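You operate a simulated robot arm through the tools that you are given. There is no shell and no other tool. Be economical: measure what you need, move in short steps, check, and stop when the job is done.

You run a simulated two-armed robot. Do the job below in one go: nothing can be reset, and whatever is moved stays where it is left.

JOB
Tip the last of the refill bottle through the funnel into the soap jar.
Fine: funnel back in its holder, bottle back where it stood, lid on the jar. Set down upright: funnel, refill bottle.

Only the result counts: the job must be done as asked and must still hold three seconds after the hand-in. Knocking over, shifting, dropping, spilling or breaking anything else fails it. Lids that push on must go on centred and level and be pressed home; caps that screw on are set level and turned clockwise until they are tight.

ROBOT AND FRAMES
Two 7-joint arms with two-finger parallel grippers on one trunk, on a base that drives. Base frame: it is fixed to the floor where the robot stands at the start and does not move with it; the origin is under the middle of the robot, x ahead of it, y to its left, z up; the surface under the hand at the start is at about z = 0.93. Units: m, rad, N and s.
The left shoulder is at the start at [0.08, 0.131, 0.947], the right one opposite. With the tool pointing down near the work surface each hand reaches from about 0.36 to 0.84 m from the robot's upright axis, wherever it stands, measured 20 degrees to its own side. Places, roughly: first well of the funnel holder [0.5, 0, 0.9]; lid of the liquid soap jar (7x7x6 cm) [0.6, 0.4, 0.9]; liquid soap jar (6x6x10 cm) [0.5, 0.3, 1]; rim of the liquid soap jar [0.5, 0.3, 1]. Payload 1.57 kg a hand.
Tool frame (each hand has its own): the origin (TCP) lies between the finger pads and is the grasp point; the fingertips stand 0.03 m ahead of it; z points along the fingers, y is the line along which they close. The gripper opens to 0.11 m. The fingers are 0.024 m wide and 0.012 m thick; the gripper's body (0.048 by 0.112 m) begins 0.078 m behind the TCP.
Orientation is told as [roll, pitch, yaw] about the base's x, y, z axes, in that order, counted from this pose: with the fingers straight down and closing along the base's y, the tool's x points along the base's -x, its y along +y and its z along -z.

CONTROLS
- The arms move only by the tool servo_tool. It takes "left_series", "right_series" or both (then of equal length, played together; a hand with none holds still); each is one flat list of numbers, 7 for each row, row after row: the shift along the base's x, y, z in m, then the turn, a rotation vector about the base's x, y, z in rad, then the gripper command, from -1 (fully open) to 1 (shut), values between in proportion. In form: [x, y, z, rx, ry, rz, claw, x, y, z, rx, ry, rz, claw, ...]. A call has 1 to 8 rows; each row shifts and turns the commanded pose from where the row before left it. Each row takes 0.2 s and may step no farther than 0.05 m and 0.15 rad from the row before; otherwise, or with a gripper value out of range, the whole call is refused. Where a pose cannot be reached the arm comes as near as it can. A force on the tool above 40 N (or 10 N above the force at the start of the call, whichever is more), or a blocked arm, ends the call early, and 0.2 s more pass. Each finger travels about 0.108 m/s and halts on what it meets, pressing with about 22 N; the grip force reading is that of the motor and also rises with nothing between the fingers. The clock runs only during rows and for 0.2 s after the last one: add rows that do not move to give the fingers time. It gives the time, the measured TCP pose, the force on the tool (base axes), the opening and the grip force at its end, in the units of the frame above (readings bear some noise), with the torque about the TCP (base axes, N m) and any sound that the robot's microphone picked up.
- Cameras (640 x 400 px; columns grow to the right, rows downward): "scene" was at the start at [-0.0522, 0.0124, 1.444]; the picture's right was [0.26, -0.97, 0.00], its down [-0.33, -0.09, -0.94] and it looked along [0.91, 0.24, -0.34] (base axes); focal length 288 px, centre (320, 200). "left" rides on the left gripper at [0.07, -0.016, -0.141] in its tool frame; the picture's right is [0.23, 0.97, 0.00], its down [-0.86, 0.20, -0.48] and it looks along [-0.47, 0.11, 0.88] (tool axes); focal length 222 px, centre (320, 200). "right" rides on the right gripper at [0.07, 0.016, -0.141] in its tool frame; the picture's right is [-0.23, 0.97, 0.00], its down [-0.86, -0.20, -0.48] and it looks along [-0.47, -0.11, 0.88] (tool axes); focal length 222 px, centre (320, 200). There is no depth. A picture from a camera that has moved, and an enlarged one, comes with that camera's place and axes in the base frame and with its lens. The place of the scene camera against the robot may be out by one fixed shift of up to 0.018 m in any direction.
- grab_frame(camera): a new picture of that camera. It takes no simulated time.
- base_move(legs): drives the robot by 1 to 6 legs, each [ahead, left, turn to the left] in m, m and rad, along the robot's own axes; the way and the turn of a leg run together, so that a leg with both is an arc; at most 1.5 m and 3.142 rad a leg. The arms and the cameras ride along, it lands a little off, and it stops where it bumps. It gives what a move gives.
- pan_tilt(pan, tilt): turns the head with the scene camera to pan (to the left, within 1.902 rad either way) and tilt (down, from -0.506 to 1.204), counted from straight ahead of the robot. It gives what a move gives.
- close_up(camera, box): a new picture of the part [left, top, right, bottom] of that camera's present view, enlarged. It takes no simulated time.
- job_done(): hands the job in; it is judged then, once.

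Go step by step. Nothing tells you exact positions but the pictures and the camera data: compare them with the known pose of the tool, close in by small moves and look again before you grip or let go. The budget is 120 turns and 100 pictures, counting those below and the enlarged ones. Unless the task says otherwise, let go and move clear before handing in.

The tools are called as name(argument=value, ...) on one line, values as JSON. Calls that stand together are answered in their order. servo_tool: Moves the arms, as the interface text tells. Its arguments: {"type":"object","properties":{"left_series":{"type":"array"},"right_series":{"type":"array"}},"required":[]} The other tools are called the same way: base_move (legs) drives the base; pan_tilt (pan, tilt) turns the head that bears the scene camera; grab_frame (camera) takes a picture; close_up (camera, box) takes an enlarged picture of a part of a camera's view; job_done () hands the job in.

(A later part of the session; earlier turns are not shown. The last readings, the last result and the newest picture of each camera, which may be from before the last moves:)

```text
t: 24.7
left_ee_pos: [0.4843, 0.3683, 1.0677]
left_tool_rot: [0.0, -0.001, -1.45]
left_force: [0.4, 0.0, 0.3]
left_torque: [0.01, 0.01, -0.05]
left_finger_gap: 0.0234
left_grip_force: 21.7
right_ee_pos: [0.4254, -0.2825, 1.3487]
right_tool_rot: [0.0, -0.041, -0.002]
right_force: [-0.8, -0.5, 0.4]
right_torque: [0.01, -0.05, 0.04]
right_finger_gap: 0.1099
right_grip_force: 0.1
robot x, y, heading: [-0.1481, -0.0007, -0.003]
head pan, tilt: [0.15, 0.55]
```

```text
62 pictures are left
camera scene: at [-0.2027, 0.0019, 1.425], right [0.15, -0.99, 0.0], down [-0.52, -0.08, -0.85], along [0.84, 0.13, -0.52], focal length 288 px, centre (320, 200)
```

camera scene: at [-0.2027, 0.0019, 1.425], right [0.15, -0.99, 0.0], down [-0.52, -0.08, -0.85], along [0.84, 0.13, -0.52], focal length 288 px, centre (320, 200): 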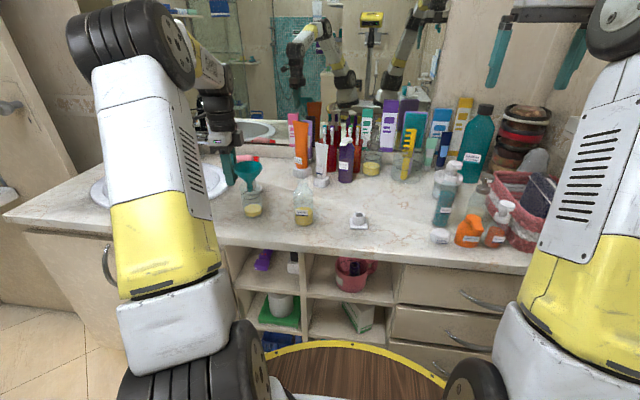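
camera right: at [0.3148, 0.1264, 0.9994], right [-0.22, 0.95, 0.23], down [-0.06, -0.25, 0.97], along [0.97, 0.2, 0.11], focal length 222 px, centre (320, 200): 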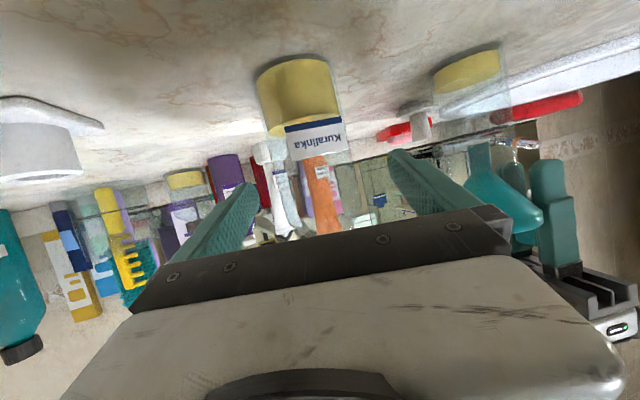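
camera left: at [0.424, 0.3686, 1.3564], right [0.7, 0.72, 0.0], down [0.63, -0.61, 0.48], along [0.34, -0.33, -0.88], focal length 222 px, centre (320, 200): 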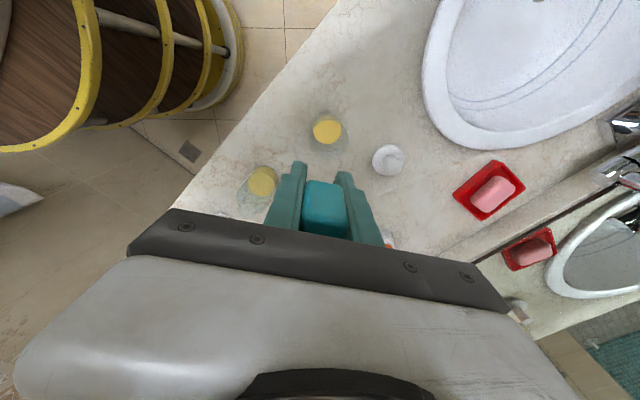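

The head is free and the right arm is back in a good stance. I lift the funnel clear of the jar, then drive left and slightly back.

servo_tool(left_series=[0, 0, 0.02, 0, 0, 0, 1, 0, 0, 0.03, 0, 0, 0, 1, 0, 0, 0.04, 0, 0, 0, 1, 0, 0, 0.04, 0, 0, 0, 1, 0, 0, 0.03, 0, 0, 0, 1, 0, 0, 0, 0, 0, 0, 1])

base_move(legs=[[-0.05, 0, 0], [0, 0.22, 0]])

grab_frame(camera="scene")

```text
t: 26.1
left_ee_pos: [0.4844, 0.3671, 1.2263]
left_tool_rot: [0.0, -0.002, -1.45]
left_force: [0.0, 0.1, 0.0]
left_torque: [0.02, -0.03, 0.01]
left_finger_gap: 0.0234
left_grip_force: 21.9
right_ee_pos: [0.4268, -0.2819, 1.3476]
right_tool_rot: [0.0, -0.039, 0.001]
right_force: [0.2, 0.2, 0.9]
right_torque: [0.04, 0.0, 0.02]
right_finger_gap: 0.11
right_grip_force: 0.0
robot x, y, heading: [-0.1497, 0.0007, -0.0]
head pan, tilt: [0.15, 0.55]
```

```text
t: 28.3
left_ee_pos: [0.4363, 0.5872, 1.2262]
left_tool_rot: [-0.001, 0.001, -1.455]
left_force: [0.1, -0.3, -0.8]
left_torque: [0.03, -0.02, 0.0]
left_finger_gap: 0.0235
left_grip_force: 21.9
right_ee_pos: [0.3762, -0.0618, 1.3462]
right_tool_rot: [-0.001, -0.041, -0.003]
right_force: [0.6, 0.1, 0.2]
right_torque: [0.03, -0.01, -0.01]
right_finger_gap: 0.11
right_grip_force: 0.0
robot x, y, heading: [-0.1998, 0.2219, -0.004]
head pan, tilt: [0.15, 0.55]
```

```text
61 pictures are left
camera scene: at [-0.2515, 0.2242, 1.4251], right [0.15, -0.99, 0.0], down [-0.52, -0.08, -0.85], along [0.84, 0.12, -0.52], focal length 288 px, centre (320, 200)
```

scene: 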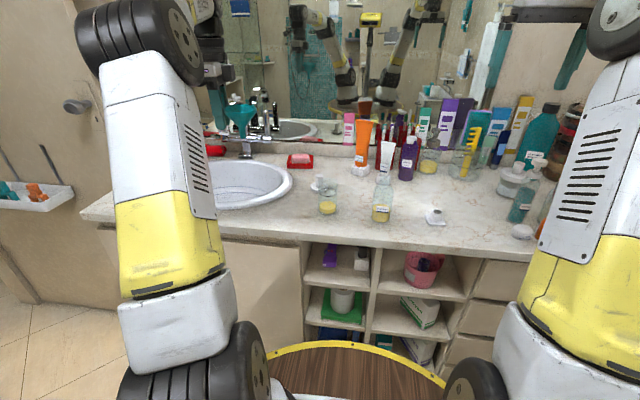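

Now the jar and bottle are dead ahead. I bring the funnel back over the jar with the left hand while the right hand pitches forward again.

servo_tool(left_series=[0.006, -0.0275, 0, 0, 0, 0, 1, 0.006, -0.0275, 0, 0, 0, 0, 1, 0.006, -0.0275, 0, 0, 0, 0, 1, 0.006, -0.0275, 0, 0, 0, 0, 1, 0.006, -0.0275, 0, 0, 0, 0, 1, 0.006, -0.0275, 0, 0, 0, 0, 1, 0.006, -0.0275, 0, 0, 0, 0, 1, 0.006, -0.0275, 0, 0, 0, 0, 1], right_series=[0, 0.02, -0.01, 0, -0.14, 0, -1, 0, 0.02, -0.01, 0, -0.14, 0, -1, 0, 0.02, -0.01, 0, -0.14, 0, -1, 0, 0.02, -0.01, 0, -0.14, 0, -1, 0, 0.02, -0.01, 0, -0.15, 0, -1, 0, 0.02, -0.01, 0, -0.15, 0, -1, -0.01, 0.02, -0.01, 0, -0.15, 0, -1, -0.01, 0.02, -0.01, 0, -0.15, 0, -1])

grab_frame(camera="scene")

```text
t: 30.1
left_ee_pos: [0.4845, 0.3647, 1.2274]
left_tool_rot: [-0.002, 0.001, -1.453]
left_force: [0.2, -1.0, -1.6]
left_torque: [0.23, 0.08, -0.01]
left_finger_gap: 0.0233
left_grip_force: 21.7
right_ee_pos: [0.359, 0.0976, 1.265]
right_tool_rot: [0.026, -1.193, -0.025]
right_force: [0.9, -0.3, 0.5]
right_torque: [0.04, -0.03, 0.04]
right_finger_gap: 0.1101
right_grip_force: 0.0
robot x, y, heading: [-0.1986, 0.2232, -0.005]
head pan, tilt: [0.15, 0.55]
```

```text
60 pictures are left
camera scene: at [-0.2514, 0.2236, 1.4222], right [0.15, -0.99, 0.0], down [-0.54, -0.08, -0.83], along [0.82, 0.13, -0.55], focal length 288 px, centre (320, 200)
```

scene: 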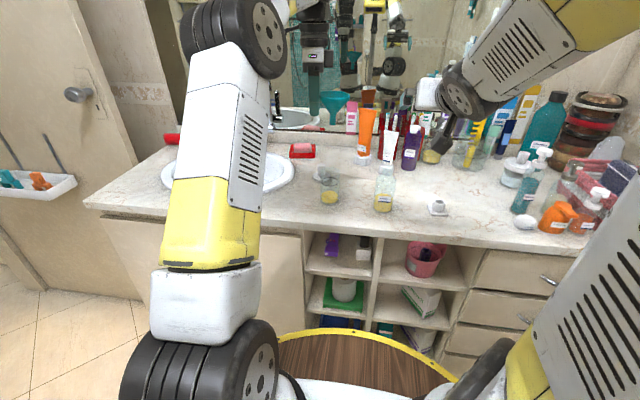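

The right elbow is now outside. I bring the open right hand forward above the bottle and will come straight down round it, keeping the arm extended.

servo_tool(right_series=[0.03, 0.015, -0.01, 0, 0, 0, -1, 0.03, 0.015, -0.015, 0, 0, 0, -1, 0.03, 0.015, -0.015, 0, 0, 0, -1, 0.02, 0.015, -0.015, 0, 0, 0, -1, 0, 0.004, 0, 0, 0, 0, -1, 0, 0, 0, 0, 0, 0, -1])

grab_frame(camera="scene")

grab_frame(camera="right")

```text
t: 31.5
left_ee_pos: [0.4836, 0.3646, 1.2272]
left_tool_rot: [0.0, 0.0, -1.456]
left_force: [0.8, 0.0, -0.1]
left_torque: [0.04, 0.02, -0.01]
left_finger_gap: 0.0236
left_grip_force: 22.1
right_ee_pos: [0.4668, 0.1614, 1.2118]
right_tool_rot: [0.01, -1.2, -0.01]
right_force: [-0.3, -0.2, 0.3]
right_torque: [0.02, -0.02, -0.01]
right_finger_gap: 0.1102
right_grip_force: 0.0
robot x, y, heading: [-0.2006, 0.2229, -0.006]
head pan, tilt: [0.15, 0.55]
```

```text
59 pictures are left
camera scene: at [-0.2515, 0.2244, 1.4251], right [0.15, -0.99, 0.0], down [-0.52, -0.08, -0.85], along [0.84, 0.12, -0.52], focal length 288 px, centre (320, 200)
```

scene: 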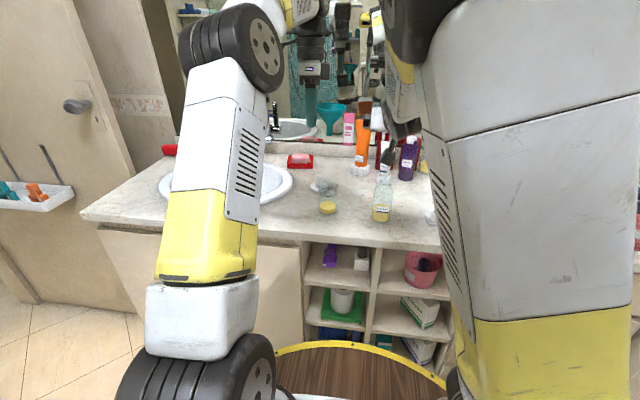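

```text
58 pictures are left
camera right: at [0.3102, 0.1776, 1.1983], right [0.08, 0.97, 0.22], down [-0.14, -0.2, 0.97], along [0.99, -0.11, 0.12], focal length 222 px, centre (320, 200)
```

right: 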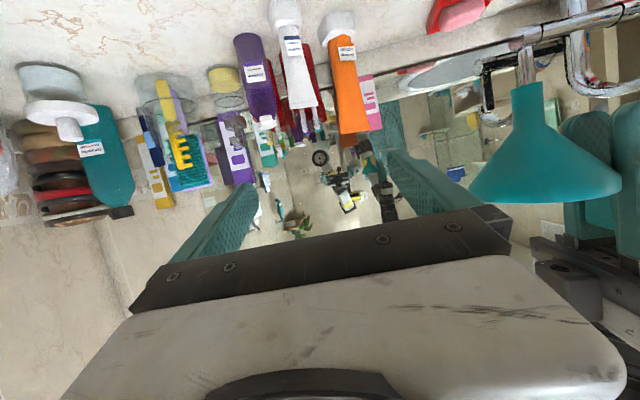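

The head is free again and the right hand is above the bottle. I check alignment in an enlarged view.

close_up(camera="scene", box=[290, 80, 450, 240])

```text
2.50 times, centred on (370, 160) of scene
camera zoom: at [-0.2515, 0.2244, 1.4251], right [0.15, -0.99, 0.0], down [-0.52, -0.08, -0.85], along [0.84, 0.12, -0.52], focal length 720 px, centre (195, 300)
```

zoom: 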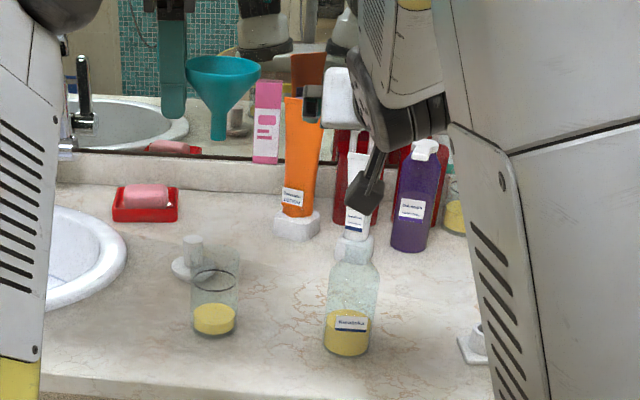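

Alignment matches the bottle at (0.470, 0.161). I come down in two stages.

servo_tool(right_series=[0.002, 0, -0.03, 0, 0, 0, -1, 0, 0, -0.03, 0, 0, 0, -1, 0, 0, -0.03, 0, 0, 0, -1, 0, 0, -0.03, 0, 0, 0, -1, 0, 0, 0, 0, 0, 0, -1])

grab_frame(camera="right")

close_up(camera="scene", box=[290, 80, 450, 240])

```text
t: 32.7
left_ee_pos: [0.4837, 0.3656, 1.2274]
left_tool_rot: [-0.001, 0.0, -1.453]
left_force: [-0.7, 0.2, -0.4]
left_torque: [0.06, -0.02, 0.05]
left_finger_gap: 0.0233
left_grip_force: 21.9
right_ee_pos: [0.4654, 0.1603, 1.0926]
right_tool_rot: [0.012, -1.201, -0.012]
right_force: [0.3, 0.7, -0.1]
right_torque: [0.02, -0.01, 0.0]
right_finger_gap: 0.1097
right_grip_force: 0.0
robot x, y, heading: [-0.1994, 0.2212, -0.0]
head pan, tilt: [0.15, 0.55]
```

```text
56 pictures are left
camera right: at [0.3079, 0.1763, 1.0778], right [0.08, 0.97, 0.22], down [-0.14, -0.2, 0.97], along [0.99, -0.11, 0.12], focal length 222 px, centre (320, 200)
```

right: 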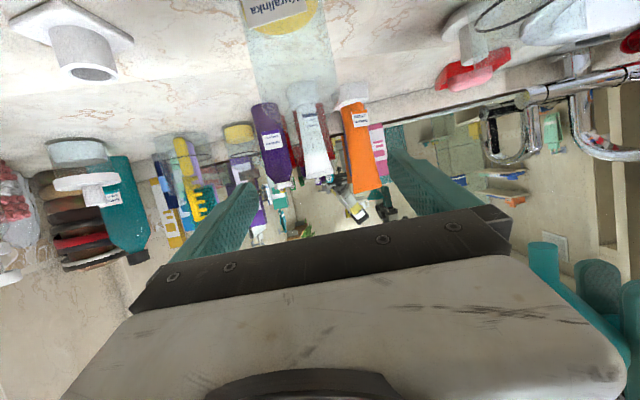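

```text
2.50 times, centred on (370, 160) of scene
camera zoom: at [-0.2515, 0.2244, 1.425], right [0.15, -0.99, 0.0], down [-0.52, -0.08, -0.85], along [0.84, 0.12, -0.52], focal length 720 px, centre (195, 300)
```

zoom: 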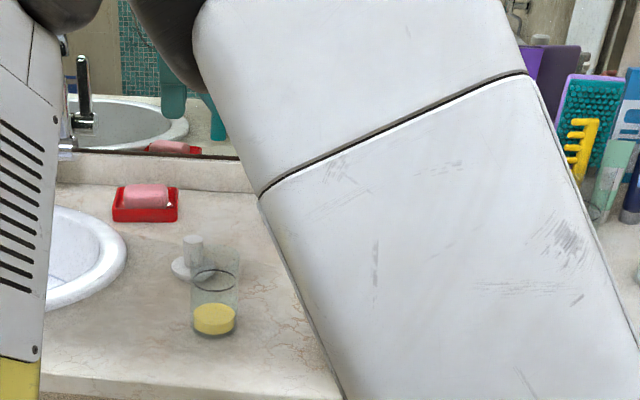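

The bottle neck is centred between the fingers. I go on down to gripping height.

servo_tool(right_series=[0.002, 0, -0.03, 0, 0, 0, -1, 0.002, 0, -0.03, 0, 0, 0, -1, 0, 0, -0.028, 0, 0, 0, -1, 0, 0, 0, 0, 0, 0, -1])

grab_frame(camera="right")

grab_frame(camera="scene")

```text
t: 33.7
left_ee_pos: [0.4861, 0.3743, 1.2175]
left_tool_rot: [-0.013, 0.004, -1.44]
left_force: [-0.5, -0.3, -0.3]
left_torque: [0.03, 0.03, -0.01]
left_finger_gap: 0.0234
left_grip_force: 21.8
right_ee_pos: [0.4727, 0.164, 1.0184]
right_tool_rot: [0.099, -1.215, -0.096]
right_force: [-0.2, -0.6, -0.4]
right_torque: [0.01, -0.01, -0.01]
right_finger_gap: 0.1098
right_grip_force: 0.1
robot x, y, heading: [-0.1971, 0.2215, -0.003]
head pan, tilt: [0.15, 0.55]
```

```text
54 pictures are left
camera right: at [0.3164, 0.1804, 1.003], right [0.08, 0.97, 0.25], down [-0.15, -0.23, 0.96], along [0.98, -0.12, 0.13], focal length 222 px, centre (320, 200)
```

right: 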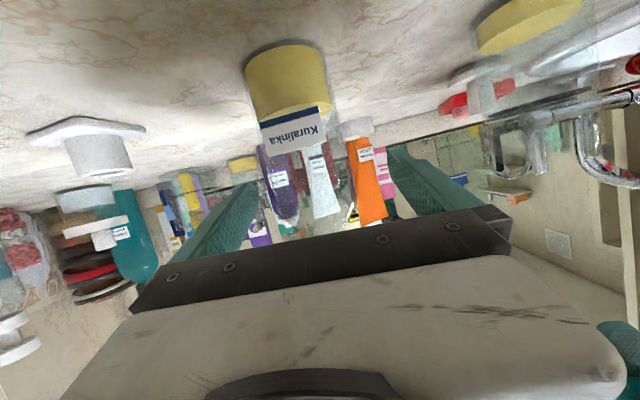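

```text
53 pictures are left
camera scene: at [-0.2514, 0.2244, 1.4251], right [0.15, -0.99, 0.0], down [-0.52, -0.08, -0.85], along [0.84, 0.12, -0.52], focal length 288 px, centre (320, 200)
```

scene: 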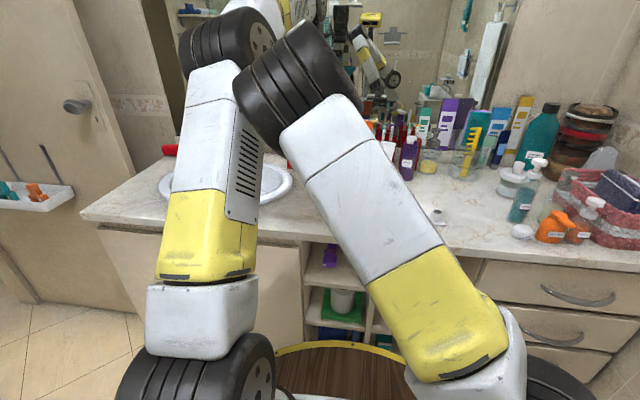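

The elbows touch when the right hand is low, so I move the left hand with the funnel off to the left while the bottle is picked up.

servo_tool(left_series=[-0.005, 0.04, 0, 0, 0, 0, 1, -0.005, 0.04, 0, 0, 0, 0, 1, -0.005, 0.04, 0, 0, 0, 0, 1, -0.005, 0.04, 0, 0, 0, 0, 1, -0.005, 0.04, 0, 0, 0, 0, 1, 0, 0, 0, 0, 0, 0, 1, 0, 0, 0, 0, 0, 0, 1])

grab_frame(camera="right")

grab_frame(camera="scene")

```text
t: 35.3
left_ee_pos: [0.4576, 0.5677, 1.2274]
left_tool_rot: [0.0, 0.0, -1.454]
left_force: [0.2, 0.0, -0.8]
left_torque: [0.02, 0.02, 0.01]
left_finger_gap: 0.0234
left_grip_force: 21.8
right_ee_pos: [0.4707, 0.1629, 1.0071]
right_tool_rot: [0.01, -1.199, -0.012]
right_force: [-0.4, 0.5, -1.0]
right_torque: [0.01, 0.03, 0.01]
right_finger_gap: 0.1101
right_grip_force: 0.1
robot x, y, heading: [-0.1959, 0.2197, -0.007]
head pan, tilt: [0.15, 0.55]
```

```text
52 pictures are left
camera right: at [0.3142, 0.1785, 0.9927], right [0.08, 0.97, 0.22], down [-0.14, -0.2, 0.97], along [0.99, -0.11, 0.12], focal length 222 px, centre (320, 200)
```

right: 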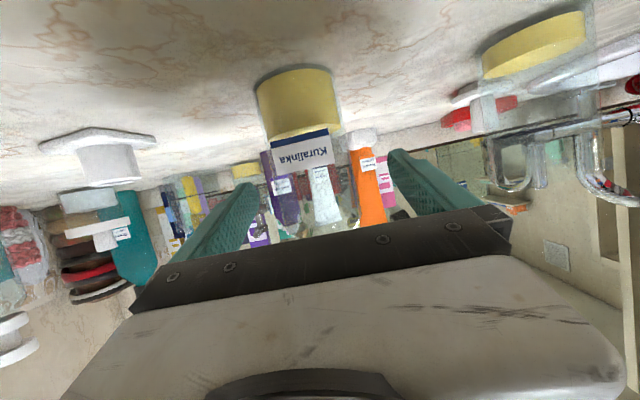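

```text
51 pictures are left
camera scene: at [-0.2515, 0.2245, 1.425], right [0.15, -0.99, 0.0], down [-0.52, -0.08, -0.85], along [0.84, 0.12, -0.52], focal length 288 px, centre (320, 200)
```

scene: 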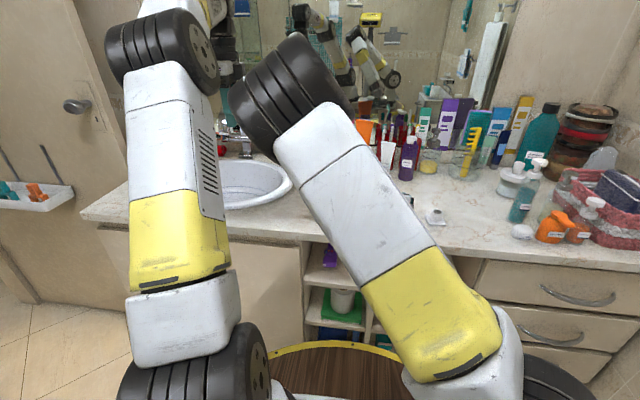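

The left arm is clear and the right hand is exactly where commanded, the bottle centred within 2 mm. I close on the bottle.

servo_tool(right_series=[0, -0.002, 0, 0, 0, 0, -0.4, 0, 0, 0, 0, 0, 0, 0.2, 0, 0, 0, 0, 0, 0, 1, 0, 0, 0, 0, 0, 0, 1])

grab_frame(camera="right")

```text
t: 36.3
left_ee_pos: [0.4577, 0.568, 1.2274]
left_tool_rot: [0.001, 0.0, -1.454]
left_force: [0.1, 0.4, -1.6]
left_torque: [0.04, 0.02, -0.01]
left_finger_gap: 0.0234
left_grip_force: 22.2
right_ee_pos: [0.4718, 0.1618, 1.0058]
right_tool_rot: [0.01, -1.198, -0.01]
right_force: [-0.8, 1.1, 2.2]
right_torque: [0.02, -0.01, 0.03]
right_finger_gap: 0.0552
right_grip_force: 21.6
robot x, y, heading: [-0.1963, 0.2235, 0.001]
head pan, tilt: [0.15, 0.55]
```

```text
50 pictures are left
camera right: at [0.3144, 0.1765, 0.9924], right [0.08, 0.97, 0.22], down [-0.14, -0.2, 0.97], along [0.99, -0.11, 0.12], focal length 222 px, centre (320, 200)
```

right: 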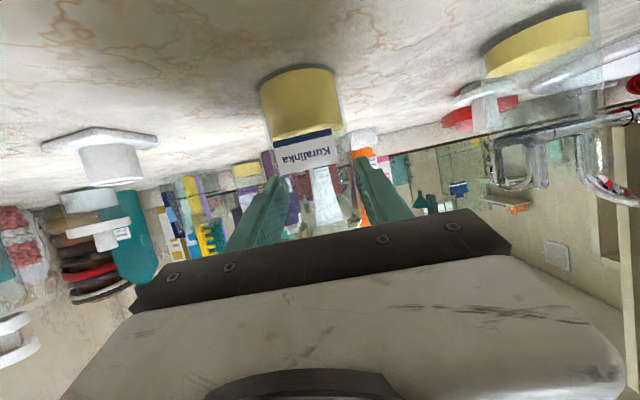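

The bottle is gripped. I lift it straight up, keeping it upright, then look at how the arms lie.

servo_tool(right_series=[0, 0, 0.015, 0, 0, 0, 1, 0, 0, 0.025, 0, 0, 0, 1, 0, 0, 0.03, 0, 0, 0, 1, 0, 0, 0.03, 0, 0, 0, 1, 0, 0, 0.03, 0, 0, 0, 1, 0, 0, 0.03, 0, 0, 0, 1, 0.01, 0, 0.03, 0, 0, 0, 1, 0.01, 0, 0.02, 0, 0, 0, 1])

grab_frame(camera="scene")

grab_frame(camera="left")

```text
t: 38.1
left_ee_pos: [0.4583, 0.5685, 1.2278]
left_tool_rot: [0.001, 0.0, -1.453]
left_force: [-0.5, -0.2, -1.5]
left_torque: [0.01, 0.03, 0.0]
left_finger_gap: 0.0236
left_grip_force: 22.4
right_ee_pos: [0.4921, 0.1613, 1.2144]
right_tool_rot: [0.008, -1.198, -0.012]
right_force: [-0.1, -0.2, -1.0]
right_torque: [-0.02, 0.05, -0.05]
right_finger_gap: 0.0554
right_grip_force: 22.0
robot x, y, heading: [-0.2004, 0.2214, -0.003]
head pan, tilt: [0.15, 0.55]
```

```text
49 pictures are left
camera scene: at [-0.2515, 0.2245, 1.425], right [0.15, -0.99, 0.0], down [-0.52, -0.08, -0.85], along [0.84, 0.12, -0.52], focal length 288 px, centre (320, 200)
```

scene: 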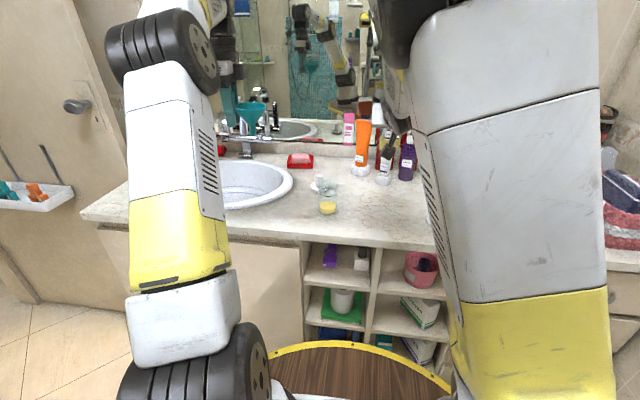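

```text
48 pictures are left
camera left: at [0.4342, 0.6367, 1.3687], right [0.94, 0.34, 0.0], down [0.3, -0.83, 0.48], along [0.16, -0.45, -0.88], focal length 222 px, centre (320, 200)
```

left: 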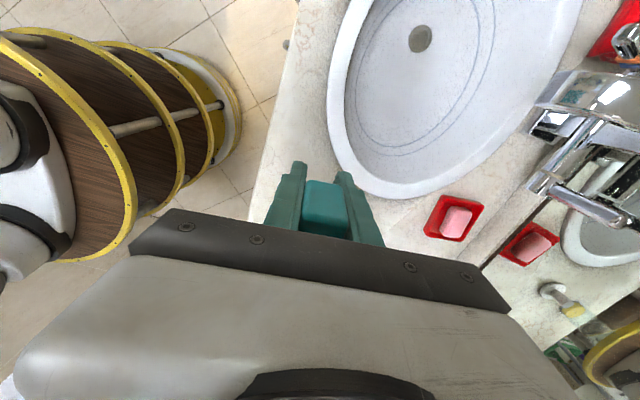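

The right elbow is well out to the right with the hand high. I bring the funnel back over the jar with the left hand.

servo_tool(left_series=[0.004, -0.03, 0, 0, 0, 0, 1, 0.004, -0.03, 0, 0, 0, 0, 1, 0.004, -0.03, 0, 0, 0, 0, 1, 0.004, -0.03, 0, 0, 0, 0, 1, 0.004, -0.03, 0, 0, 0, 0, 1, 0.004, -0.03, 0, 0, 0, 0, 1, 0.002, -0.019, 0, 0, 0, 0, 1, 0, 0, 0, 0, 0, 0, 1])

servo_tool(left_series=[0, 0, -0.04, 0, 0, 0, 1, 0, 0, -0.04, 0, 0, 0, 1, 0, 0, -0.03, 0, 0, 0, 1, 0, 0, 0, 0, 0, 0, 1])

close_up(camera="scene", box=[270, 100, 430, 220])

close_up(camera="right", box=[320, 0, 640, 200])

```text
t: 39.9
left_ee_pos: [0.4814, 0.3676, 1.2247]
left_tool_rot: [0.001, 0.002, -1.454]
left_force: [0.0, -0.9, -1.5]
left_torque: [0.02, -0.02, 0.01]
left_finger_gap: 0.0236
left_grip_force: 22.0
right_ee_pos: [0.4911, 0.1606, 1.2141]
right_tool_rot: [0.01, -1.198, -0.013]
right_force: [-0.4, 1.0, -1.4]
right_torque: [-0.02, -0.02, -0.02]
right_finger_gap: 0.0551
right_grip_force: 22.1
robot x, y, heading: [-0.198, 0.2189, -0.006]
head pan, tilt: [0.15, 0.55]
```

```text
t: 40.9
left_ee_pos: [0.4835, 0.3686, 1.115]
left_tool_rot: [-0.002, 0.0, -1.454]
left_force: [0.0, -0.1, -1.1]
left_torque: [0.01, 0.01, 0.0]
left_finger_gap: 0.0233
left_grip_force: 21.7
right_ee_pos: [0.4914, 0.1602, 1.2123]
right_tool_rot: [0.011, -1.2, -0.01]
right_force: [0.9, -0.6, -0.2]
right_torque: [0.0, 0.01, -0.03]
right_finger_gap: 0.0553
right_grip_force: 21.6
robot x, y, heading: [-0.1977, 0.2219, -0.002]
head pan, tilt: [0.15, 0.55]
```

```text
3.33 times, centred on (350, 160) of scene
camera zoom: at [-0.2515, 0.2244, 1.4251], right [0.15, -0.99, 0.0], down [-0.52, -0.08, -0.85], along [0.84, 0.12, -0.52], focal length 960 px, centre (220, 333)
```

zoom: 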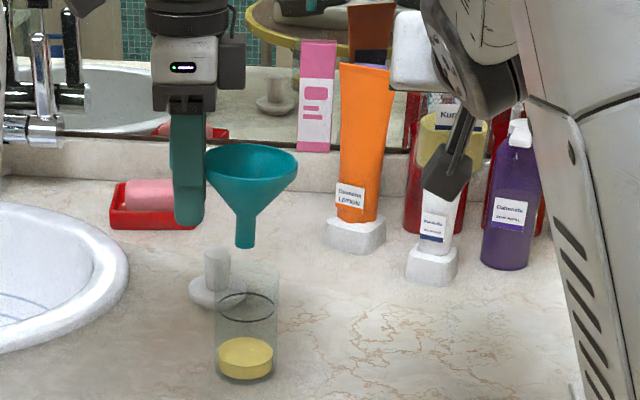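

```text
2.00 times, centred on (480, 100) of right
camera zoom: at [0.3354, 0.1763, 1.1999], right [0.08, 0.97, 0.22], down [-0.14, -0.2, 0.97], along [0.99, -0.11, 0.12], focal length 444 px, centre (0, 400)
```

zoom: 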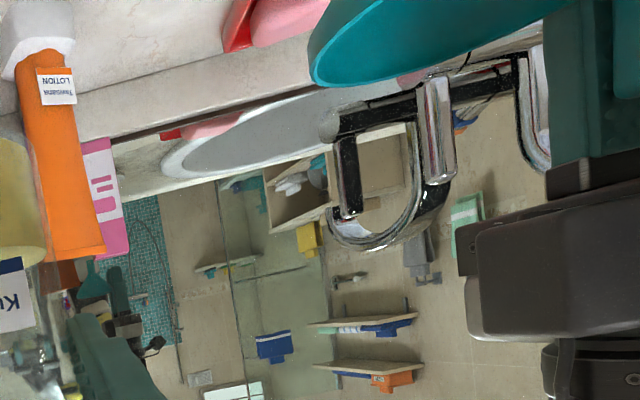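

The spout is centred over the jar mouth. I lower it in, as before.

servo_tool(left_series=[0.001, 0, -0.024, 0, 0, 0, 1, 0, 0, -0.022, 0, 0, 0, 1, 0, 0, 0, 0, 0, 0, 1])

close_up(camera="scene", box=[270, 100, 430, 220])

```text
t: 41.7
left_ee_pos: [0.485, 0.3693, 1.0692]
left_tool_rot: [-0.001, 0.001, -1.453]
left_force: [0.1, 0.9, 0.4]
left_torque: [0.01, -0.03, 0.01]
left_finger_gap: 0.0235
left_grip_force: 21.9
right_ee_pos: [0.4932, 0.1608, 1.2147]
right_tool_rot: [0.01, -1.198, -0.011]
right_force: [-0.5, 0.9, -1.3]
right_torque: [0.02, 0.0, -0.01]
right_finger_gap: 0.0555
right_grip_force: 22.2
robot x, y, heading: [-0.2, 0.2196, -0.005]
head pan, tilt: [0.15, 0.55]
```

```text
3.33 times, centred on (350, 160) of scene
camera zoom: at [-0.2515, 0.2244, 1.4251], right [0.15, -0.99, 0.0], down [-0.52, -0.08, -0.85], along [0.84, 0.12, -0.52], focal length 960 px, centre (220, 333)
```

zoom: 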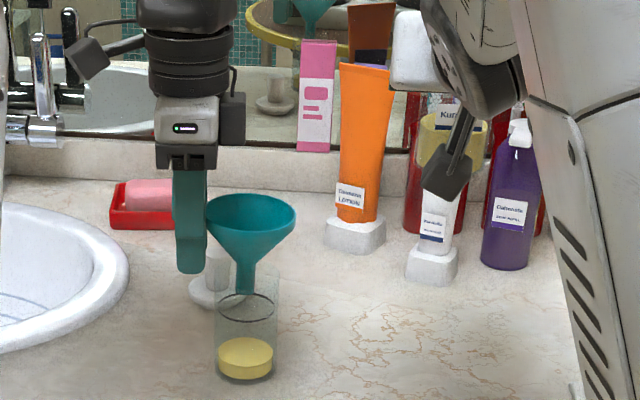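

The spout sits inside the jar. Now I level the right hand a little and begin tilting the bottle towards the jar, still beside it and below the angle at which anything could run out.

servo_tool(right_series=[0.01, 0, 0.015, 0, -0.115, 0, 1, 0.01, 0, 0.015, 0, -0.115, 0, 1, 0.005, 0, 0, -0.148, 0, 0.021, 1, 0, 0, 0, -0.148, 0, 0.021, 1, 0, 0, 0, -0.148, 0, 0.021, 1, 0, 0, 0, -0.148, 0, 0.021, 1, 0, 0, 0, -0.148, 0, 0.021, 1, 0, 0, 0, -0.148, 0, 0.021, 1])

grab_frame(camera="scene")

grab_frame(camera="right")

```text
t: 43.5
left_ee_pos: [0.4866, 0.3688, 1.0698]
left_tool_rot: [0.0, 0.0, -1.454]
left_force: [0.2, -0.4, -0.6]
left_torque: [0.03, -0.02, 0.02]
left_finger_gap: 0.0234
left_grip_force: 21.7
right_ee_pos: [0.5176, 0.1607, 1.2444]
right_tool_rot: [-1.391, -0.667, 1.458]
right_force: [-0.1, 0.0, -1.4]
right_torque: [0.04, 0.04, 0.0]
right_finger_gap: 0.0552
right_grip_force: 22.0
robot x, y, heading: [-0.1985, 0.2223, -0.006]
head pan, tilt: [0.15, 0.55]
```

```text
44 pictures are left
camera scene: at [-0.2515, 0.2243, 1.4251], right [0.15, -0.99, 0.0], down [-0.52, -0.08, -0.85], along [0.84, 0.12, -0.52], focal length 288 px, centre (320, 200)
```

scene: 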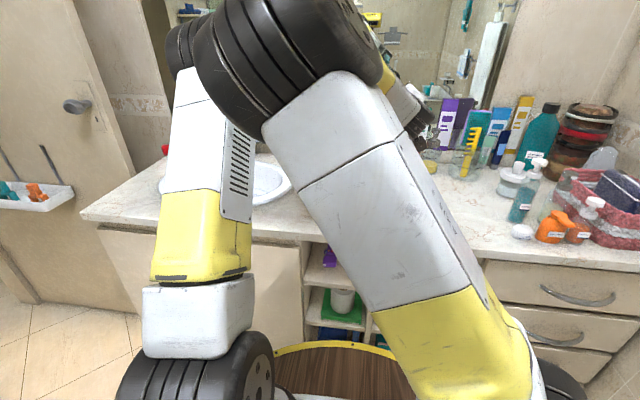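

```text
43 pictures are left
camera right: at [0.3696, 0.1153, 1.2086], right [-0.09, 0.79, -0.61], down [-0.38, 0.54, 0.75], along [0.92, 0.3, 0.25], focal length 222 px, centre (320, 200)
```

right: 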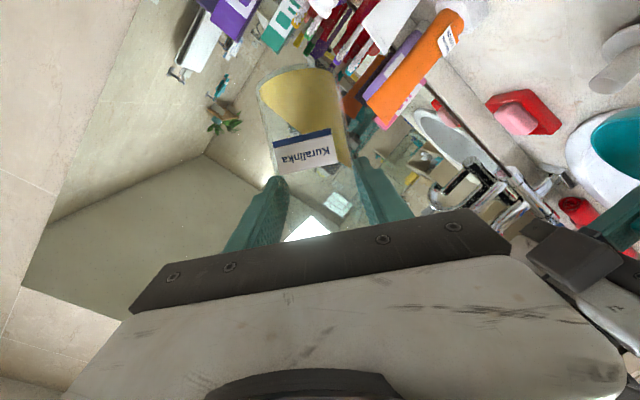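

Rolling this way swings the right elbow across towards the left arm, so I cannot keep both arms in. I'll turn the bottle back upright and instead seat the funnel in the jar mouth, testing whether it stands there by itself.

servo_tool(right_series=[0, 0, 0, 0.148, 0, -0.021, 1, 0, 0, 0, 0.148, 0, -0.021, 1, 0, 0, 0, 0.148, 0, -0.021, 1, 0, 0, 0, 0.148, 0, -0.021, 1, 0, -0.01, 0, 0.148, 0, -0.021, 1, 0, -0.02, 0, 0.148, 0, -0.021, 1, 0, -0.02, 0, 0, 0.115, 0, 1, 0, -0.02, 0, 0, 0.115, 0, 1])

servo_tool(left_series=[0, 0, -0.01, 0, 0, 0, 1, 0, 0, -0.008, 0, 0, 0, 1, 0, 0, -0.005, 0, 0, 0, 1, 0, 0, 0, 0, 0, 0, 1])

close_up(camera="scene", box=[290, 130, 370, 200])

```text
t: 45.3
left_ee_pos: [0.4863, 0.3683, 1.0677]
left_tool_rot: [-0.001, 0.001, -1.455]
left_force: [-0.4, 1.1, -0.6]
left_torque: [0.05, -0.01, -0.04]
left_finger_gap: 0.0237
left_grip_force: 21.9
right_ee_pos: [0.517, 0.0908, 1.2448]
right_tool_rot: [0.012, -1.197, -0.012]
right_force: [-0.1, 0.1, -1.1]
right_torque: [-0.02, 0.0, 0.0]
right_finger_gap: 0.0552
right_grip_force: 22.4
robot x, y, heading: [-0.2037, 0.2277, -0.005]
head pan, tilt: [0.15, 0.55]
```

```text
t: 46.3
left_ee_pos: [0.4851, 0.3674, 1.0473]
left_tool_rot: [0.001, 0.001, -1.453]
left_force: [0.3, -0.2, -0.5]
left_torque: [0.03, -0.01, -0.02]
left_finger_gap: 0.0236
left_grip_force: 22.3
right_ee_pos: [0.5168, 0.0903, 1.244]
right_tool_rot: [0.01, -1.198, -0.012]
right_force: [0.7, -0.1, -0.8]
right_torque: [0.01, 0.0, -0.04]
right_finger_gap: 0.055
right_grip_force: 22.1
robot x, y, heading: [-0.1958, 0.2217, -0.004]
head pan, tilt: [0.15, 0.55]
```

```text
5.71 times, centred on (330, 165) of scene
camera zoom: at [-0.2515, 0.2243, 1.4251], right [0.15, -0.99, 0.0], down [-0.52, -0.08, -0.85], along [0.84, 0.12, -0.52], focal length 1645 px, centre (263, 400)
```

zoom: 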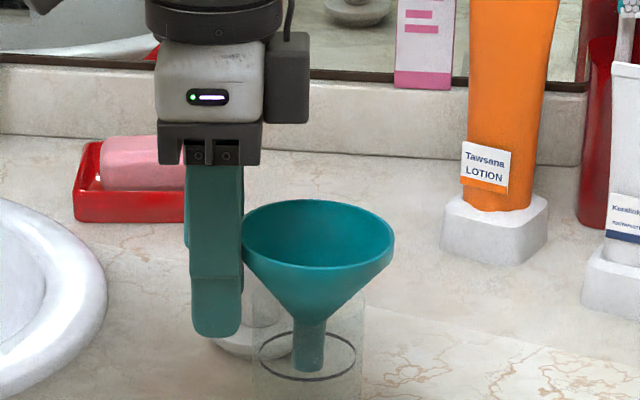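

The funnel is centred in the mouth with about a centimetre left before the cone seats. I lower in small steps watching the force.

servo_tool(left_series=[0, 0, -0.004, 0, 0, 0, 1, 0, 0, -0.004, 0, 0, 0, 1, 0, 0, 0, 0, 0, 0, 1])

close_up(camera="scene", box=[290, 140, 370, 210])

```text
t: 47.1
left_ee_pos: [0.4849, 0.3685, 1.0399]
left_tool_rot: [-0.001, 0.0, -1.453]
left_force: [-1.0, 0.0, 0.6]
left_torque: [-0.06, -0.05, -0.02]
left_finger_gap: 0.0235
left_grip_force: 22.1
right_ee_pos: [0.5173, 0.0904, 1.2442]
right_tool_rot: [0.01, -1.2, -0.013]
right_force: [-1.0, -0.2, -0.1]
right_torque: [-0.01, -0.03, 0.0]
right_finger_gap: 0.0552
right_grip_force: 21.8
robot x, y, heading: [-0.1976, 0.2216, -0.008]
head pan, tilt: [0.15, 0.55]
```

```text
5.71 times, centred on (330, 175) of scene
camera zoom: at [-0.2516, 0.2244, 1.425], right [0.15, -0.99, 0.0], down [-0.52, -0.08, -0.85], along [0.84, 0.12, -0.52], focal length 1645 px, centre (263, 343)
```

zoom: 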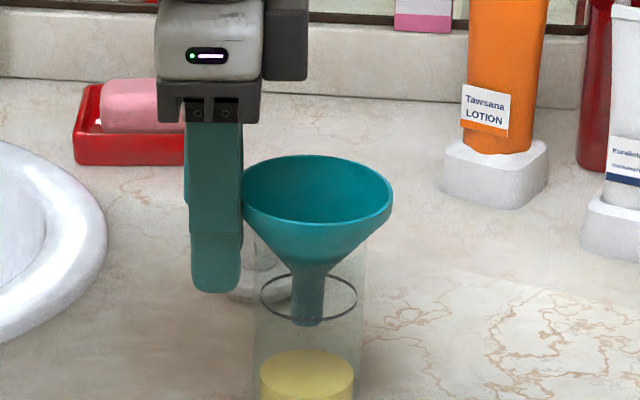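

servo_tool(left_series=[0, 0, -0.003, 0, 0, 0, 1, 0, 0, 0, 0, 0, 0, 1])

servo_tool(left_series=[0, 0, -0.003, 0, 0, 0, 1, 0, 0, 0, 0, 0, 0, 1])

servo_tool(left_series=[0, 0, -0.002, 0, 0, 0, 1, 0, 0, 0, 0, 0, 0, 1])

close_up(camera="scene", box=[300, 150, 360, 205])

```text
t: 47.7
left_ee_pos: [0.4856, 0.3678, 1.0372]
left_tool_rot: [0.002, -0.002, -1.451]
left_force: [-2.0, 2.7, 14.2]
left_torque: [-0.67, -0.17, -0.03]
left_finger_gap: 0.0236
left_grip_force: 22.0
right_ee_pos: [0.5176, 0.091, 1.2447]
right_tool_rot: [0.01, -1.197, -0.01]
right_force: [-0.5, -0.5, -0.5]
right_torque: [-0.01, -0.01, 0.01]
right_finger_gap: 0.0552
right_grip_force: 21.9
robot x, y, heading: [-0.2001, 0.2225, -0.006]
head pan, tilt: [0.15, 0.55]
```

```text
t: 48.3
left_ee_pos: [0.4846, 0.3686, 1.0326]
left_tool_rot: [0.001, 0.002, -1.453]
left_force: [-1.8, 2.8, 14.0]
left_torque: [-0.67, -0.07, -0.08]
left_finger_gap: 0.0236
left_grip_force: 21.7
right_ee_pos: [0.5167, 0.0901, 1.2445]
right_tool_rot: [0.01, -1.199, -0.012]
right_force: [0.3, 0.3, -1.4]
right_torque: [0.0, -0.01, -0.02]
right_finger_gap: 0.0552
right_grip_force: 22.4
robot x, y, heading: [-0.1986, 0.2165, -0.005]
head pan, tilt: [0.15, 0.55]
```

```text
t: 48.9
left_ee_pos: [0.4847, 0.367, 1.0316]
left_tool_rot: [0.0, 0.0, -1.455]
left_force: [-1.1, 3.0, 13.2]
left_torque: [-0.63, -0.13, -0.07]
left_finger_gap: 0.0235
left_grip_force: 21.8
right_ee_pos: [0.5174, 0.0899, 1.2455]
right_tool_rot: [0.011, -1.2, -0.012]
right_force: [0.4, -0.5, -0.7]
right_torque: [0.0, 0.0, 0.02]
right_finger_gap: 0.0549
right_grip_force: 22.0
robot x, y, heading: [-0.1987, 0.2196, -0.0]
head pan, tilt: [0.15, 0.55]
```

```text
7.27 times, centred on (330, 178) of scene
camera zoom: at [-0.252, 0.2245, 1.425], right [0.15, -0.99, 0.0], down [-0.52, -0.08, -0.85], along [0.84, 0.12, -0.52], focal length 2094 px, centre (247, 364)
```

zoom: 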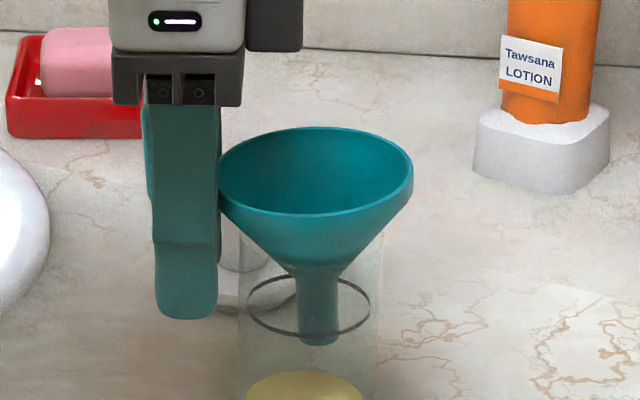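

The cone has seated on the rim (force up, tab slid ~5 mm in the grip). I open the fingers just slightly so they still cage the tab, and see whether the funnel stands.

servo_tool(left_series=[0, 0, 0, 0, 0, 0, 0.5, 0, 0, 0, 0, 0, 0, 0.4, 0, 0, 0, 0, 0, 0, 0.35, 0, 0, 0, 0, 0, 0, 0.35])

close_up(camera="scene", box=[300, 150, 360, 205])

```text
t: 49.9
left_ee_pos: [0.4851, 0.3689, 1.031]
left_tool_rot: [0.0, 0.0, -1.455]
left_force: [0.4, 0.5, -0.3]
left_torque: [-0.02, -0.02, 0.02]
left_finger_gap: 0.0356
left_grip_force: 0.0
right_ee_pos: [0.5172, 0.0894, 1.2454]
right_tool_rot: [0.011, -1.198, -0.013]
right_force: [0.5, 0.9, -1.4]
right_torque: [0.0, 0.01, 0.0]
right_finger_gap: 0.055
right_grip_force: 22.0
robot x, y, heading: [-0.2021, 0.2213, -0.003]
head pan, tilt: [0.15, 0.55]
```

```text
7.27 times, centred on (330, 178) of scene
camera zoom: at [-0.2515, 0.2243, 1.4251], right [0.15, -0.99, 0.0], down [-0.52, -0.08, -0.85], along [0.84, 0.12, -0.52], focal length 2094 px, centre (247, 364)
```

zoom: 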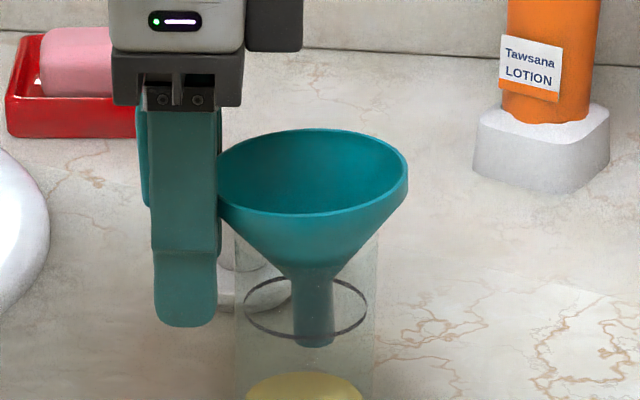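

It tilted only a degree or two and is standing. I open wider and wait to see that it holds.

servo_tool(left_series=[0, 0, 0, 0, 0, 0, 0.1, 0, 0, 0, 0, 0, 0, 0, 0, 0, 0, 0, 0, 0, 0, 0, 0, 0, 0, 0, 0, 0, 0, 0, 0, 0, 0, 0, 0, 0, 0, 0, 0, 0, 0, 0])

close_up(camera="scene", box=[300, 150, 360, 205])

```text
t: 51.3
left_ee_pos: [0.4845, 0.3692, 1.0314]
left_tool_rot: [0.0, -0.002, -1.456]
left_force: [0.0, -0.2, 1.4]
left_torque: [-0.01, -0.03, 0.01]
left_finger_gap: 0.0548
left_grip_force: 0.0
right_ee_pos: [0.5174, 0.0895, 1.2443]
right_tool_rot: [0.01, -1.2, -0.011]
right_force: [0.0, -0.2, -1.3]
right_torque: [0.02, 0.01, -0.01]
right_finger_gap: 0.0549
right_grip_force: 22.2
robot x, y, heading: [-0.2005, 0.2225, -0.002]
head pan, tilt: [0.15, 0.55]
```

```text
7.27 times, centred on (330, 178) of scene
camera zoom: at [-0.2515, 0.2244, 1.4251], right [0.15, -0.99, 0.0], down [-0.52, -0.08, -0.85], along [0.84, 0.12, -0.52], focal length 2094 px, centre (247, 364)
```

zoom: 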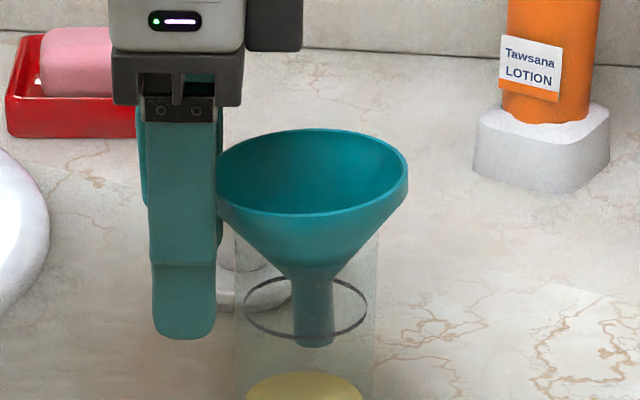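

The funnel stands by itself, unchanged. I draw the left hand straight up and away to the left.

servo_tool(left_series=[0, 0, 0.02, 0, 0, 0, 0, 0, 0, 0.03, 0, 0, 0, 0, 0, 0, 0.04, 0, 0, 0, 0, 0, 0, 0.04, 0, 0, 0, 0, 0, 0, 0.04, 0, 0, 0, 0, -0.01, 0.03, 0.03, 0, 0, 0, 0, -0.02, 0.04, 0, 0, 0, 0, 0, -0.02, 0.04, 0, 0, 0, 0, 0])

servo_tool(left_series=[-0.02, 0.045, 0, 0, 0, 0, 0, -0.02, 0.045, 0, 0, 0, 0, 0, -0.02, 0.045, 0, 0, 0, 0, 0, -0.02, 0.045, 0, 0, 0, 0, 0, 0, 0.045, 0, 0, 0, 0, 0])

grab_frame(camera="scene")

grab_frame(camera="right")

```text
t: 53.1
left_ee_pos: [0.4355, 0.4752, 1.2322]
left_tool_rot: [0.0, 0.001, -1.453]
left_force: [0.2, -0.3, -0.7]
left_torque: [0.04, 0.05, 0.02]
left_finger_gap: 0.0551
left_grip_force: 0.1
right_ee_pos: [0.5171, 0.0891, 1.2454]
right_tool_rot: [0.012, -1.199, -0.012]
right_force: [0.1, 0.2, -1.1]
right_torque: [0.05, -0.02, -0.01]
right_finger_gap: 0.0553
right_grip_force: 22.5
robot x, y, heading: [-0.1988, 0.223, -0.006]
head pan, tilt: [0.15, 0.55]
```

```text
t: 54.3
left_ee_pos: [0.3549, 0.7014, 1.2336]
left_tool_rot: [-0.001, 0.0, -1.454]
left_force: [-0.4, -0.7, 1.0]
left_torque: [0.06, -0.03, -0.03]
left_finger_gap: 0.055
left_grip_force: 0.1
right_ee_pos: [0.5168, 0.0885, 1.2437]
right_tool_rot: [0.013, -1.199, -0.014]
right_force: [-0.3, -0.4, -0.5]
right_torque: [0.0, 0.0, 0.05]
right_finger_gap: 0.0552
right_grip_force: 22.1
robot x, y, heading: [-0.1979, 0.2231, -0.004]
head pan, tilt: [0.15, 0.55]
```

```text
37 pictures are left
camera scene: at [-0.2517, 0.224, 1.425], right [0.15, -0.99, 0.0], down [-0.52, -0.08, -0.85], along [0.84, 0.12, -0.52], focal length 288 px, centre (320, 200)
```

scene: 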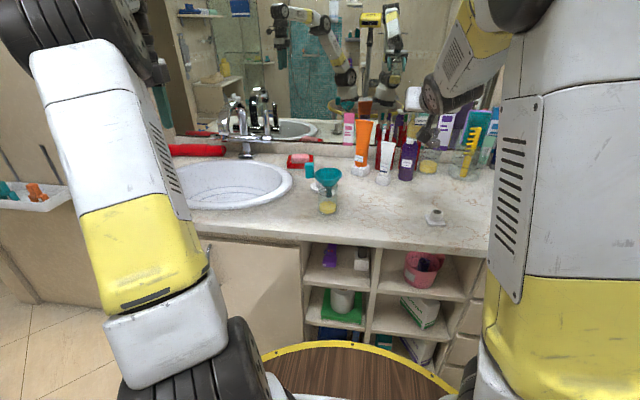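

```text
36 pictures are left
camera right: at [0.3606, 0.1053, 1.2306], right [0.08, 0.97, 0.22], down [-0.14, -0.2, 0.97], along [0.99, -0.11, 0.12], focal length 222 px, centre (320, 200)
```

right: 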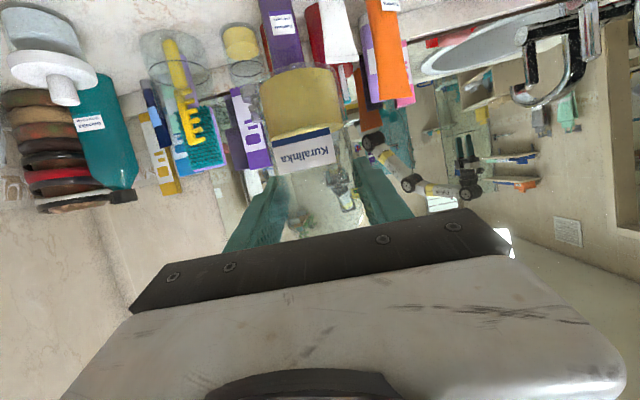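

The funnel stands alone in the jar and the left arm is far clear. Now the right hand levels and tips the bottle part-way beside the jar.

servo_tool(right_series=[0, 0.01, 0, 0, -0.115, 0, 1, 0, 0.01, 0, 0, -0.115, 0, 1, 0, 0.01, 0, -0.148, 0, 0.021, 1, 0, 0.01, 0, -0.148, 0, 0.021, 1, 0, 0.01, 0, -0.148, 0, 0.021, 1, 0, 0.01, 0, -0.148, 0, 0.021, 1, 0, 0.01, 0, -0.148, 0, 0.021, 1, 0, 0, 0, -0.148, 0, 0.021, 1])

grab_frame(camera="left")

grab_frame(camera="scene")

```text
t: 56.1
left_ee_pos: [0.3557, 0.702, 1.2336]
left_tool_rot: [0.001, 0.001, -1.453]
left_force: [0.5, 0.5, 0.4]
left_torque: [-0.04, 0.04, -0.02]
left_finger_gap: 0.0551
left_grip_force: 0.1
right_ee_pos: [0.5169, 0.1603, 1.2438]
right_tool_rot: [-1.39, -0.668, 1.459]
right_force: [-0.5, 0.5, -0.7]
right_torque: [0.03, -0.03, 0.0]
right_finger_gap: 0.0551
right_grip_force: 22.5
robot x, y, heading: [-0.1996, 0.2239, -0.006]
head pan, tilt: [0.15, 0.55]
```

```text
35 pictures are left
camera left: at [0.3321, 0.7709, 1.375], right [0.94, 0.34, 0.0], down [0.3, -0.83, 0.48], along [0.16, -0.45, -0.88], focal length 222 px, centre (320, 200)
```

left: 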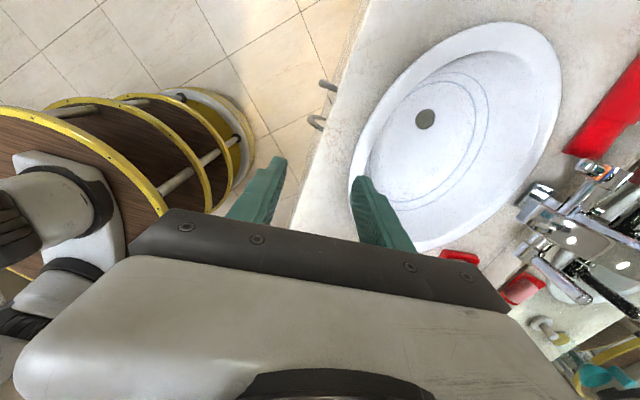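

```text
34 pictures are left
camera scene: at [-0.2515, 0.2244, 1.425], right [0.15, -0.99, 0.0], down [-0.52, -0.08, -0.85], along [0.84, 0.12, -0.52], focal length 288 px, centre (320, 200)
```

scene: 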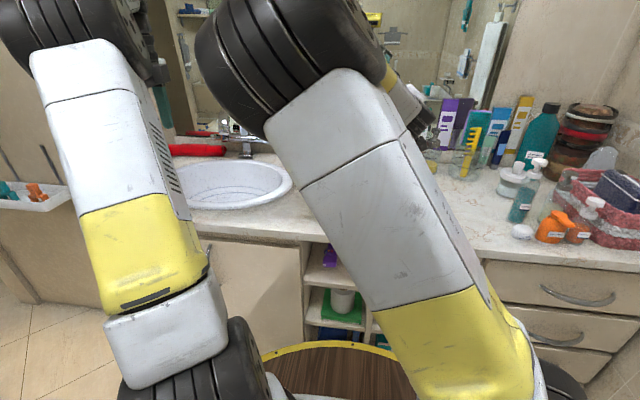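

The right arm hides the jar from the scene camera, so I turn the left hand to look at the jar with its own camera.

servo_tool(left_series=[0, 0, 0.01, -0.133, -0.042, 0, 0, 0, 0, 0.01, -0.133, -0.042, 0, 0, 0, 0, 0.01, -0.133, -0.042, 0, 0, 0, 0, 0.01, -0.133, -0.042, 0, 0, 0, 0, 0.01, -0.133, -0.042, 0, 0, 0, 0, 0.01, -0.133, -0.042, 0, 0, 0, 0, 0.01, -0.133, -0.042, 0, 0, 0, 0, 0, 0, 0, 0, 0])

grab_frame(camera="left")

```text
t: 57.9
left_ee_pos: [0.333, 0.7044, 1.2893]
left_tool_rot: [0.163, -0.681, -1.506]
left_force: [-1.0, -0.2, 0.3]
left_torque: [-0.01, -0.01, -0.02]
left_finger_gap: 0.0548
left_grip_force: 0.1
left hand out of reach, approached as far as the arm can: row 5, 6, 7
right_ee_pos: [0.5168, 0.159, 1.2441]
right_tool_rot: [-1.39, -0.67, 1.457]
right_force: [0.0, -0.6, -1.5]
right_torque: [0.04, 0.02, -0.02]
right_finger_gap: 0.0553
right_grip_force: 21.9
robot x, y, heading: [-0.2007, 0.2231, -0.004]
head pan, tilt: [0.15, 0.55]
```

```text
33 pictures are left
camera left: at [0.2854, 0.8435, 1.353], right [0.94, 0.34, -0.02], down [0.14, -0.34, 0.93], along [0.31, -0.88, -0.37], focal length 222 px, centre (320, 200)
```

left: 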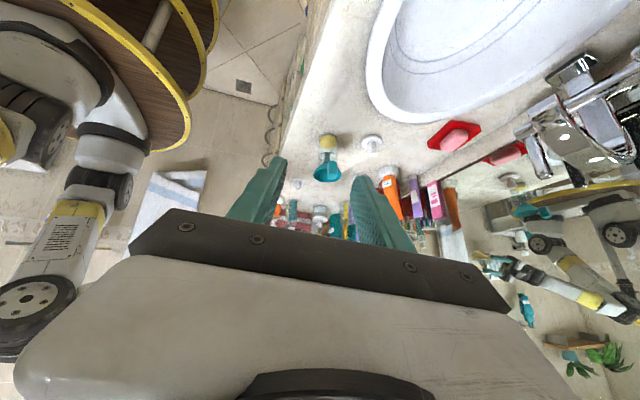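

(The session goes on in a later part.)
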